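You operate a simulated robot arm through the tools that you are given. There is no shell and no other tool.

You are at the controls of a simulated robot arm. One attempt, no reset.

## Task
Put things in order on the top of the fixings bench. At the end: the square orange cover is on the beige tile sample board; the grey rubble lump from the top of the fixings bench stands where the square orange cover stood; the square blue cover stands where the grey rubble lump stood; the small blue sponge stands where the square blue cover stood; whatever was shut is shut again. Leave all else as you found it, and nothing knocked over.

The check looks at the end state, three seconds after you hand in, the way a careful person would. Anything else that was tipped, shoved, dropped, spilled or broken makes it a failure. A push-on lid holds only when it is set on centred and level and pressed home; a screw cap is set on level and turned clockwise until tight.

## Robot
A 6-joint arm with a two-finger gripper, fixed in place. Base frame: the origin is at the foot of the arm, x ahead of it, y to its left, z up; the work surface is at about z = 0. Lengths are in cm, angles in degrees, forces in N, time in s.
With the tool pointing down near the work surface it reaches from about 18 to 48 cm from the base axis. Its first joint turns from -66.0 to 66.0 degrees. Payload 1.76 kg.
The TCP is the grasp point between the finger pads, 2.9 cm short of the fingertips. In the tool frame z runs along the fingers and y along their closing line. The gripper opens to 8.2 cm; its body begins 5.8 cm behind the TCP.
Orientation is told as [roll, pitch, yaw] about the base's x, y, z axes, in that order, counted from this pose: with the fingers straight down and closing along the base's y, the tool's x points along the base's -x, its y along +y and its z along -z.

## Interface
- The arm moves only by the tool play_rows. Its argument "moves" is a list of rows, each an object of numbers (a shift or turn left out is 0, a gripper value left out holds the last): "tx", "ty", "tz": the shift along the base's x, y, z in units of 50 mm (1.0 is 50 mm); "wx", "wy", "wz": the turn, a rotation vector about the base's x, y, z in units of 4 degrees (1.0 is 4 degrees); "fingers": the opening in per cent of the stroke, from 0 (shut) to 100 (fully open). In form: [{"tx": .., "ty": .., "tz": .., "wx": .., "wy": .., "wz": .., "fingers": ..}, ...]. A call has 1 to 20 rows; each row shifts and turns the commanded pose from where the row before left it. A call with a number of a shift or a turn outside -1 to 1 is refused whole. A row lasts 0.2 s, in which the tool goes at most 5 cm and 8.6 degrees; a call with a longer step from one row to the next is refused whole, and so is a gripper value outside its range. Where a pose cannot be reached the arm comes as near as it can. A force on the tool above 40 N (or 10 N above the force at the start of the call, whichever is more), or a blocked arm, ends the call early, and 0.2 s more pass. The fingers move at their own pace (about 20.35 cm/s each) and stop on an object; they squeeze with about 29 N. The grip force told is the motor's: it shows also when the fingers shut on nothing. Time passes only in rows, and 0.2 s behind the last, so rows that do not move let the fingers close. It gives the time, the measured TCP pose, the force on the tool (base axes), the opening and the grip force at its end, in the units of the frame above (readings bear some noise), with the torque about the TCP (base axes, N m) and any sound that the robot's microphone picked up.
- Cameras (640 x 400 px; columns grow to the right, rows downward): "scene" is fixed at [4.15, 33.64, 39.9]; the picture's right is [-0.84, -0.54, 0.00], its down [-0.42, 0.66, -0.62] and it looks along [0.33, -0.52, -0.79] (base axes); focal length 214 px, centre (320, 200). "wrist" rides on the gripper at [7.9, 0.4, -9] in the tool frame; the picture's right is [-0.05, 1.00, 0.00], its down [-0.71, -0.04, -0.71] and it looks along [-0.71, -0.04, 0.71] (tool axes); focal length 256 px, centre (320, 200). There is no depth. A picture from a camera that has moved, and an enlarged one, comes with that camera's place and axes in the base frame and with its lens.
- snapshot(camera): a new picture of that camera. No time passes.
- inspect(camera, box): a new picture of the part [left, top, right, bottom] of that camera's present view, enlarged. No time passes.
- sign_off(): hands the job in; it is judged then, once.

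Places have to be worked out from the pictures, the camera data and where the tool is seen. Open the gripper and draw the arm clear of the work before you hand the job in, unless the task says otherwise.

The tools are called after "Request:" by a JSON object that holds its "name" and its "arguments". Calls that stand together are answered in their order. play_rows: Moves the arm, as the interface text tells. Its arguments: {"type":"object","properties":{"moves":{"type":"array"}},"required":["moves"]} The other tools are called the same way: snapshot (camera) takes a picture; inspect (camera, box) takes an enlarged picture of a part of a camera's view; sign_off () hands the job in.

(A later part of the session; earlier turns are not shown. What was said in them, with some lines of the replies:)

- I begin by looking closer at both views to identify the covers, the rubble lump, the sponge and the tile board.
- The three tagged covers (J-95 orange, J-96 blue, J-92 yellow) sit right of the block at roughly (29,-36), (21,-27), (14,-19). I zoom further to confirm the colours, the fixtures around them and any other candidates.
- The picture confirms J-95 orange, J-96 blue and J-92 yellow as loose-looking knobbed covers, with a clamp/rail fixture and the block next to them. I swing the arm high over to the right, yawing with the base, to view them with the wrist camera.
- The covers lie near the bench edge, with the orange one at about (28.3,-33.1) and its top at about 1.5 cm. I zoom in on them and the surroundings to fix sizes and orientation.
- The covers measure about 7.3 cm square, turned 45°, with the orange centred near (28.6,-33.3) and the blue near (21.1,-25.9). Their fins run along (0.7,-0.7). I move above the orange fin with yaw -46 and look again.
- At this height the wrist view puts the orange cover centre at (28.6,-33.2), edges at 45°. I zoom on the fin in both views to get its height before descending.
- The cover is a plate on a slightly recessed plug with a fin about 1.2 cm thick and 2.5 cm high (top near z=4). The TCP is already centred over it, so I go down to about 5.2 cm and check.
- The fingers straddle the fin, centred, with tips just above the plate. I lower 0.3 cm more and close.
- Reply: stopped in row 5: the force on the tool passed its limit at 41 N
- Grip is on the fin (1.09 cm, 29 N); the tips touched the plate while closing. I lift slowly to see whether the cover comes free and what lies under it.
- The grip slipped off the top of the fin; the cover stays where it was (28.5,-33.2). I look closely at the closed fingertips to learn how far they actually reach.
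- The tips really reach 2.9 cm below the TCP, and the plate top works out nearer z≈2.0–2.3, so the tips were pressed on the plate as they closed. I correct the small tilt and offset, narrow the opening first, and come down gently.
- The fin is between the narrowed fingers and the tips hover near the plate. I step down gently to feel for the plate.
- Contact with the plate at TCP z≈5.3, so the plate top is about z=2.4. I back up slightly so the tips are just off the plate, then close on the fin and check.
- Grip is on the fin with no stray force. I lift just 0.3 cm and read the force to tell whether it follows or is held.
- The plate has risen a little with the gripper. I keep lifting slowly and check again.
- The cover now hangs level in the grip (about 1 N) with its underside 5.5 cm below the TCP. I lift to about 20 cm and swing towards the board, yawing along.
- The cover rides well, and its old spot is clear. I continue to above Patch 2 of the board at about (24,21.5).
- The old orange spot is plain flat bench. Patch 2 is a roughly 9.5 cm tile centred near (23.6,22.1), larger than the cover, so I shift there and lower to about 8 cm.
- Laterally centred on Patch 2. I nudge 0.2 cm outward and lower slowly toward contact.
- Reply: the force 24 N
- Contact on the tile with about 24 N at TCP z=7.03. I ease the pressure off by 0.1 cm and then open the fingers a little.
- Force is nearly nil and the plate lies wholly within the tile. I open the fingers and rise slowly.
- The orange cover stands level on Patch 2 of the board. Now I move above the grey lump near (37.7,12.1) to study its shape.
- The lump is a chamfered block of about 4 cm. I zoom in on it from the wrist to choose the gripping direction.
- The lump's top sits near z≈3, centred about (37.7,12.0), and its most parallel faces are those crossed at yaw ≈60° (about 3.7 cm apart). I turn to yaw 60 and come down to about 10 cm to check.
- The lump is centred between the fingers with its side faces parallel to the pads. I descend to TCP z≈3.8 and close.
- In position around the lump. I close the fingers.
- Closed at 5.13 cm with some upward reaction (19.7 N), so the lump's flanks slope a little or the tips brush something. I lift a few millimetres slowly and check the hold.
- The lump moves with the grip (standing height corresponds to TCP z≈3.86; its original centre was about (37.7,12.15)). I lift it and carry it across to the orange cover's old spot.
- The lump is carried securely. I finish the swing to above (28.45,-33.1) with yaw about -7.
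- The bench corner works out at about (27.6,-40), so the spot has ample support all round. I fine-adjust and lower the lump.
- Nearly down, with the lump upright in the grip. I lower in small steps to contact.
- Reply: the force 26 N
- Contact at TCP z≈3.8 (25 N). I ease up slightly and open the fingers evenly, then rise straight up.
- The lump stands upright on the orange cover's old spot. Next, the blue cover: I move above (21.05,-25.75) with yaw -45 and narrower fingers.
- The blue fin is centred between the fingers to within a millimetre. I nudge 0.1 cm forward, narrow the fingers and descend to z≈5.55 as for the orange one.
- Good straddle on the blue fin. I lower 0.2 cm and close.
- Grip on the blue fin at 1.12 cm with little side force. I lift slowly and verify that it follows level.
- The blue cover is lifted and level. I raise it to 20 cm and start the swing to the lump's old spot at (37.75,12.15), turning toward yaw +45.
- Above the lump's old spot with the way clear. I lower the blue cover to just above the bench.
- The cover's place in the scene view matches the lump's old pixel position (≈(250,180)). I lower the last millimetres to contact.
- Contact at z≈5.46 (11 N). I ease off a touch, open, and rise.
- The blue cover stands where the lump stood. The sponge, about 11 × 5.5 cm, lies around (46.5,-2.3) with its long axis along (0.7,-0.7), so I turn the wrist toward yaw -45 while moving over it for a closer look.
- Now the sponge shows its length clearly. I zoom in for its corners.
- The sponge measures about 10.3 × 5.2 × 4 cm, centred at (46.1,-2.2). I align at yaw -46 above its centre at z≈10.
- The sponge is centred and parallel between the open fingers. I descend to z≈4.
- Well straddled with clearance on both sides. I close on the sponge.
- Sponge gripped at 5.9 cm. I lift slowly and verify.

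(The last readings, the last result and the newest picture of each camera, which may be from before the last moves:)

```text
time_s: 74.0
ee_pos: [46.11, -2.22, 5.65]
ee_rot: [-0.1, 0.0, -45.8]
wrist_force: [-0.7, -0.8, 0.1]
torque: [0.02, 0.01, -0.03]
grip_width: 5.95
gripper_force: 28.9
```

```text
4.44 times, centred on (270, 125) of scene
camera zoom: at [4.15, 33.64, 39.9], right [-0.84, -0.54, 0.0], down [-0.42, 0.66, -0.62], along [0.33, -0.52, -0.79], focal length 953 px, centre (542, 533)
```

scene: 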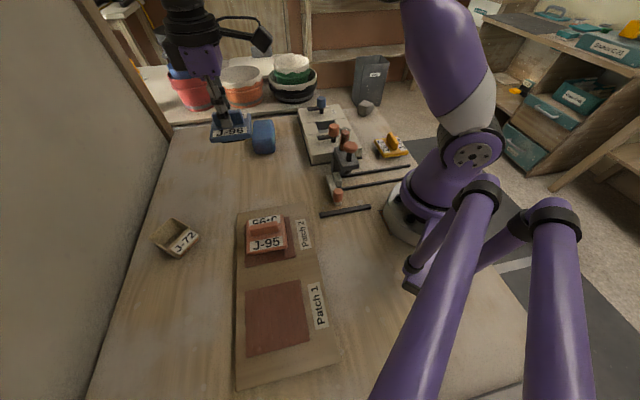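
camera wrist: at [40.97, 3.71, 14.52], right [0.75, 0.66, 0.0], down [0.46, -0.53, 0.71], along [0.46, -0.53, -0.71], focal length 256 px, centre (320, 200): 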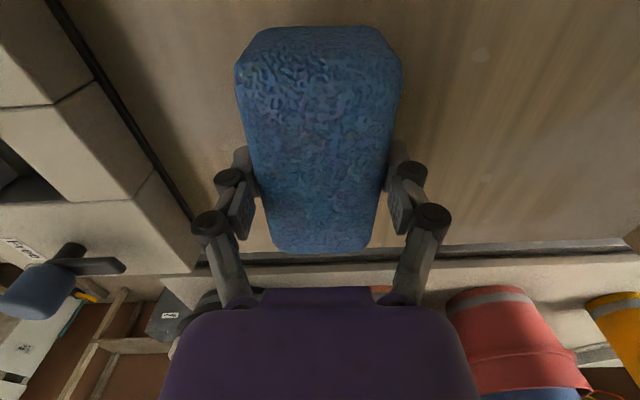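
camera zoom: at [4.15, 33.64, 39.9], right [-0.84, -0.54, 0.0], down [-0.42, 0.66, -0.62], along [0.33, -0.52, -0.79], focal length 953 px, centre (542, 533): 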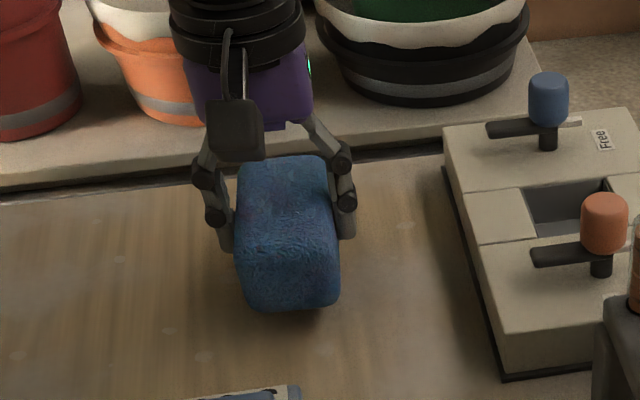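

The sponge hangs level. I raise it to about 18 cm and carry it over the block to above the blue cover's old spot, keeping the yaw.

Request:
{"name": "play_rows", "arguments": {"moves": [{"tz": 0.2}, {"tz": 0.4}, {"tz": 0.5}, {"tz": 0.5}, {"tx": -0.2, "ty": -0.1, "tz": 0.4}, {"tx": -0.2, "ty": -0.1, "tz": 0.4}, {"tx": -0.3, "ty": -0.3, "tz": 0.1}, {"tx": -0.418, "ty": -0.412}, {"tx": -0.418, "ty": -0.412}, {"tx": -0.418, "ty": -0.412}, {"tx": -0.418, "ty": -0.412}, {"tx": -0.418, "ty": -0.412}, {"tx": -0.418, "ty": -0.412}, {"tx": -0.418, "ty": -0.412}, {"tx": -0.418, "ty": -0.412}, {"tx": -0.418, "ty": -0.412}, {"tx": -0.418, "ty": -0.412}, {"tx": -0.12, "ty": -0.11, "wz": 0.2}, {}]}}

Request:
{"name": "snapshot", "arguments": {"camera": "wrist"}}

Request:
{"name": "snapshot", "arguments": {"camera": "scene"}}

```text
time_s: 78.0
ee_pos: [21.29, -25.89, 18.09]
ee_rot: [0.0, 0.0, -45.1]
wrist_force: [-0.1, 0.1, -0.3]
torque: [0.0, 0.01, 0.03]
grip_width: 5.9
gripper_force: 28.7
```

```text
taken
camera wrist: at [15.8, -20.02, 27.04], right [0.74, 0.67, 0.0], down [0.47, -0.53, 0.71], along [0.47, -0.53, -0.71], focal length 256 px, centre (320, 200)
```

wrist: 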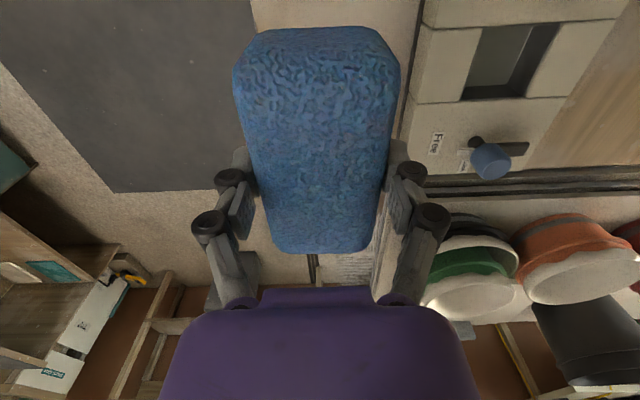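

```text
taken
```

scene: 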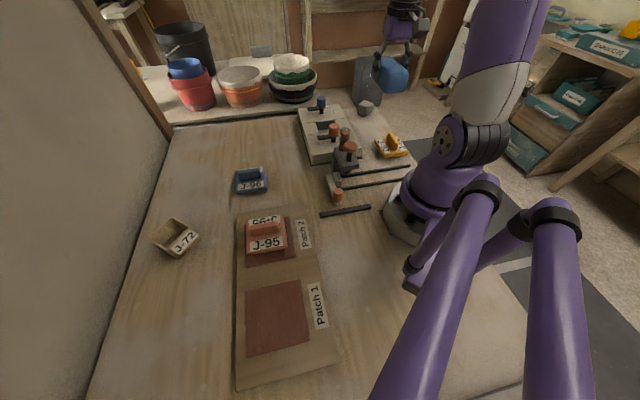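

The sponge is over the blue cover's old spot with about 1.4 cm spare to the yellow cover and the lump. I adjust slightly and lower to about 5 cm.

Request:
{"name": "play_rows", "arguments": {"moves": [{"tx": -0.034, "ty": 0.012, "tz": -0.3}, {"tz": -0.5}, {"tz": -0.5}, {"tz": -0.5}, {"tz": -0.4}, {"tz": -0.2}, {}]}}

Request:
{"name": "snapshot", "arguments": {"camera": "wrist"}}

Request:
{"name": "inspect", "arguments": {"camera": "scene", "box": [330, 70, 420, 160]}}

```text
time_s: 79.6
ee_pos: [21.06, -25.61, 5.88]
ee_rot: [-0.1, 0.1, -45.1]
wrist_force: [-0.8, -0.2, -1.3]
torque: [0.01, -0.03, 0.02]
grip_width: 5.9
gripper_force: 29.1
```

```text
taken
camera wrist: at [15.81, -19.86, 14.9], right [0.75, 0.67, 0.0], down [0.47, -0.53, 0.71], along [0.47, -0.53, -0.71], focal length 256 px, centre (320, 200)
```

wrist: 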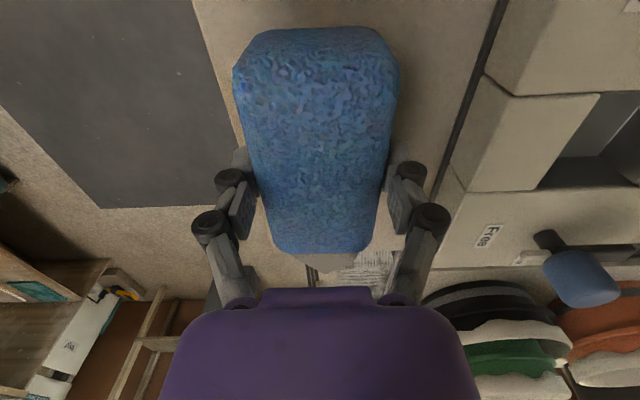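

```text
4.44 times, centred on (375, 115) of scene
camera zoom: at [4.15, 33.64, 39.9], right [-0.84, -0.54, 0.0], down [-0.42, 0.66, -0.62], along [0.33, -0.52, -0.79], focal length 953 px, centre (76, 578)
```

zoom: 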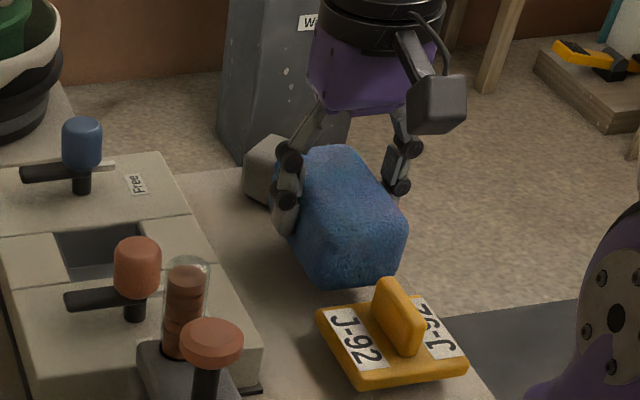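

Clear gaps of roughly 2 cm remain on both sides. I lower the sponge to the bench in small steps.

Request:
{"name": "play_rows", "arguments": {"moves": [{"tz": -0.15}, {"tz": -0.08}, {"tz": -0.04}, {"tz": -0.02}, {}]}}

```text
time_s: 80.8
ee_pos: [20.99, -25.75, 4.56]
ee_rot: [0.0, 0.2, -45.1]
wrist_force: [-0.3, 0.6, -1.0]
torque: [-0.02, -0.02, -0.01]
grip_width: 5.9
gripper_force: 29.1
```

Request:
{"name": "play_rows", "arguments": {"moves": [{"tz": -0.03}, {"tz": -0.02}, {"tz": -0.02}, {}]}}

```text
time_s: 81.8
ee_pos: [21.03, -25.77, 4.29]
ee_rot: [0.0, 0.1, -45.2]
wrist_force: [0.5, 0.2, 0.5]
torque: [0.02, -0.03, 0.01]
grip_width: 5.91
gripper_force: 28.9
```

Request:
{"name": "play_rows", "arguments": {"moves": [{"tz": -0.02}, {"tz": -0.02}, {}]}}

Request:
{"name": "inspect", "arguments": {"camera": "scene", "box": [330, 70, 420, 160]}}

```text
time_s: 82.6
ee_pos: [20.98, -25.79, 4.1]
ee_rot: [0.0, 0.0, -45.2]
wrist_force: [-2.6, 6.5, 19.5]
torque: [0.15, 0.09, -0.15]
grip_width: 5.93
gripper_force: 29.1
```

```text
4.44 times, centred on (375, 115) of scene
camera zoom: at [4.14, 33.64, 39.9], right [-0.84, -0.54, 0.0], down [-0.42, 0.66, -0.62], along [0.33, -0.52, -0.79], focal length 953 px, centre (76, 578)
```

zoom: 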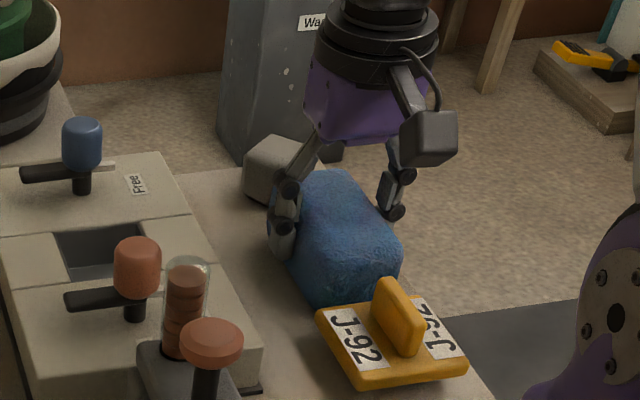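

Contact at z≈4.1. I ease off, open the fingers and rise straight up.

Request:
{"name": "play_rows", "arguments": {"moves": [{"tz": 0.015}, {}, {"fingers": 80}, {"fingers": 95}, {}, {"tz": 0.1}, {"tz": 0.3}, {"tz": 0.5}, {"tz": 0.6}, {"tz": 0.6}, {"tz": 0.6}, {}]}}

Request:
{"name": "snapshot", "arguments": {"camera": "wrist"}}

Request:
{"name": "inspect", "arguments": {"camera": "scene", "box": [330, 70, 420, 160]}}

```text
time_s: 85.2
ee_pos: [21.11, -26.01, 17.73]
ee_rot: [0.0, 0.1, -45.1]
wrist_force: [-1.3, -0.2, -0.6]
torque: [0.0, 0.03, 0.02]
grip_width: 7.79
gripper_force: 0.0
```

```text
taken
camera wrist: at [15.77, -19.96, 26.58], right [0.75, 0.67, 0.0], down [0.47, -0.53, 0.71], along [0.47, -0.53, -0.71], focal length 256 px, centre (320, 200)
```

wrist: 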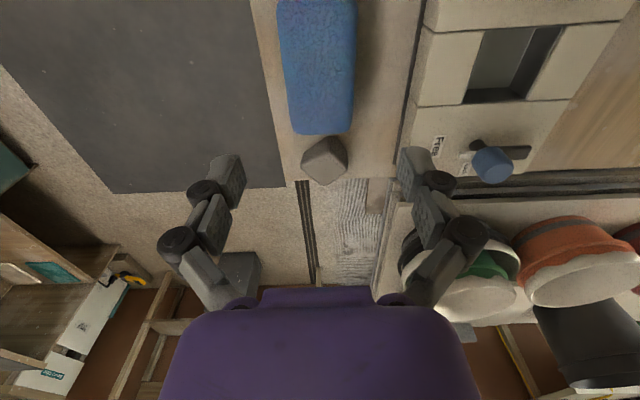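

```text
4.44 times, centred on (375, 115) of scene
camera zoom: at [4.15, 33.64, 39.9], right [-0.84, -0.54, 0.0], down [-0.42, 0.66, -0.62], along [0.33, -0.52, -0.79], focal length 953 px, centre (76, 578)
```

zoom: 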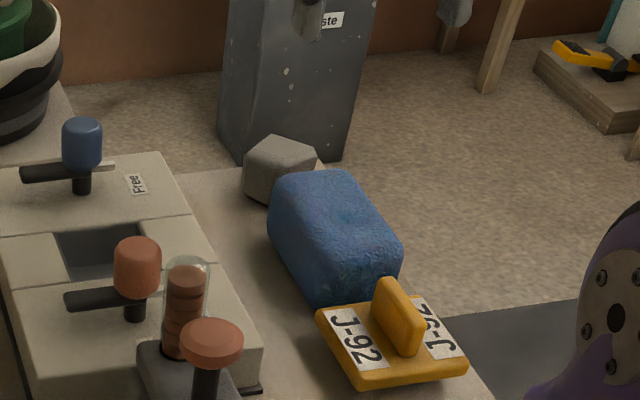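

All four pieces look in place and the yellow cover and fixtures are untouched. I raise the arm and return it toward its starting pose, then take final views.

Request:
{"name": "play_rows", "arguments": {"moves": [{"tz": 0.5}, {"tz": 0.5}, {"tx": 0.175, "ty": 0.487, "wz": 0.94}, {"tx": 0.175, "ty": 0.487, "wz": 0.94}, {"tx": 0.175, "ty": 0.487, "wz": 0.94}, {"tx": 0.175, "ty": 0.487, "wz": 0.94}, {"tx": 0.175, "ty": 0.487, "wz": 0.94}, {"tx": 0.175, "ty": 0.487, "wz": 0.94}, {"tx": 0.175, "ty": 0.487, "wz": 0.94}, {"tx": 0.175, "ty": 0.487, "wz": 0.94}, {"tx": 0.175, "ty": 0.487, "wz": 0.94}, {"tx": 0.175, "ty": 0.487, "wz": 0.94}, {"tx": 0.175, "ty": 0.487, "wz": 0.94}, {"tx": 0.175, "ty": 0.487, "wz": 0.94, "fingers": 100}, {}]}}

Request:
{"name": "snapshot", "arguments": {"camera": "scene"}}

Request:
{"name": "snapshot", "arguments": {"camera": "wrist"}}

Request:
{"name": "inspect", "arguments": {"camera": "scene", "box": [200, 150, 340, 290]}}

Request:
{"name": "inspect", "arguments": {"camera": "scene", "box": [290, 80, 420, 220]}}

```text
time_s: 88.4
ee_pos: [31.56, 3.47, 22.6]
ee_rot: [0.0, 0.0, 0.0]
wrist_force: [-0.1, 0.7, -0.7]
torque: [-0.03, 0.0, -0.02]
grip_width: 8.21
gripper_force: 0.0
```

```text
taken
```

scene: 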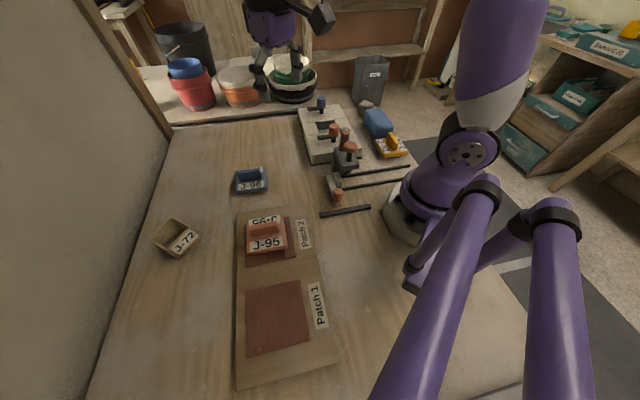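

```text
taken
camera wrist: at [23.62, 3.82, 31.61], right [0.05, 1.0, 0.0], down [0.71, -0.04, 0.71], along [0.71, -0.04, -0.71], focal length 256 px, centre (320, 200)
```

wrist: 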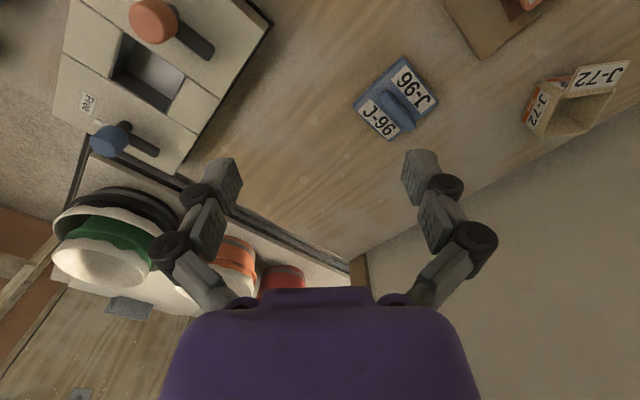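

```text
2.86 times, centred on (270, 220) of scene
camera zoom: at [4.15, 33.64, 39.9], right [-0.84, -0.54, 0.0], down [-0.42, 0.66, -0.62], along [0.33, -0.52, -0.79], focal length 613 px, centre (463, 143)
```

zoom: 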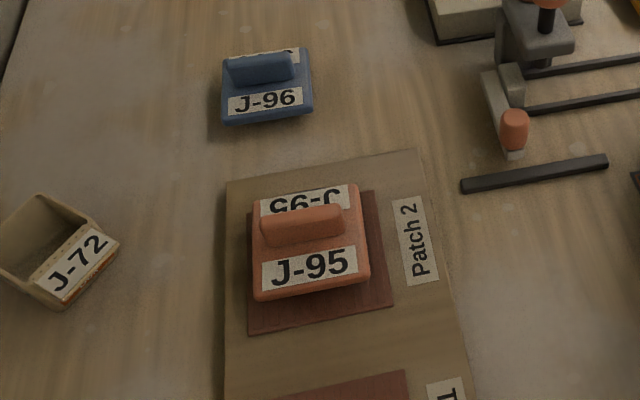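

```text
2.86 times, centred on (355, 150) of scene
camera zoom: at [4.15, 33.64, 39.9], right [-0.84, -0.54, 0.0], down [-0.42, 0.66, -0.62], along [0.33, -0.52, -0.79], focal length 613 px, centre (220, 343)
```

zoom: 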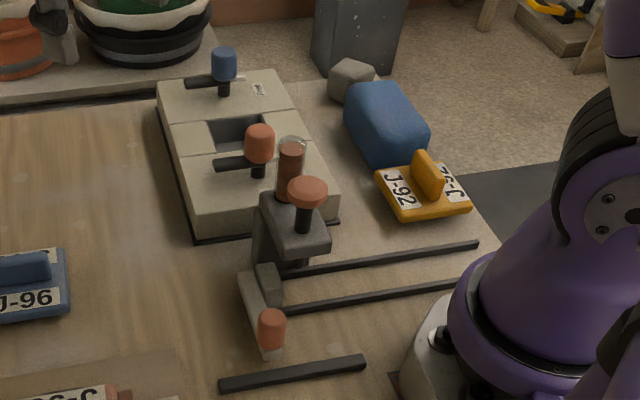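

The final views show the orange cover level on the board, the lump and sponge in the old cover spots and the blue cover where the lump was. Everything else looks unchanged and the arm is clear with the gripper open, so I hand in.

Request:
{"name": "sign_off", "arguments": {}}

```text
The job is handed in.
```

All four pieces are in their new places and I have handed the job in; I have not seen the check's verdict. The final camera views showed everything upright:

- **Orange cover (J-95):** it is level on the tile sample board, sitting wholly on the Patch 2 tile.
- **Grey rubble lump:** it stands upright where the orange cover was, well inside the bench edge.
- **Blue cover (J-96):** it stands where the lump was, level, with its edges lined up with the bench.
- **Blue sponge:** it lies where the blue cover was, with an estimated 1.5 to 2 cm gap to the yellow cover and to the lump.

The first grip on the orange cover slipped off its handle. The cover did not move from its spot, and the second grip held.

I opened nothing, so there was nothing to shut again. The yellow cover, the block, the clamp and the J-72 box look unchanged. The gripper is open and the arm is back near its starting position, clear of the work.
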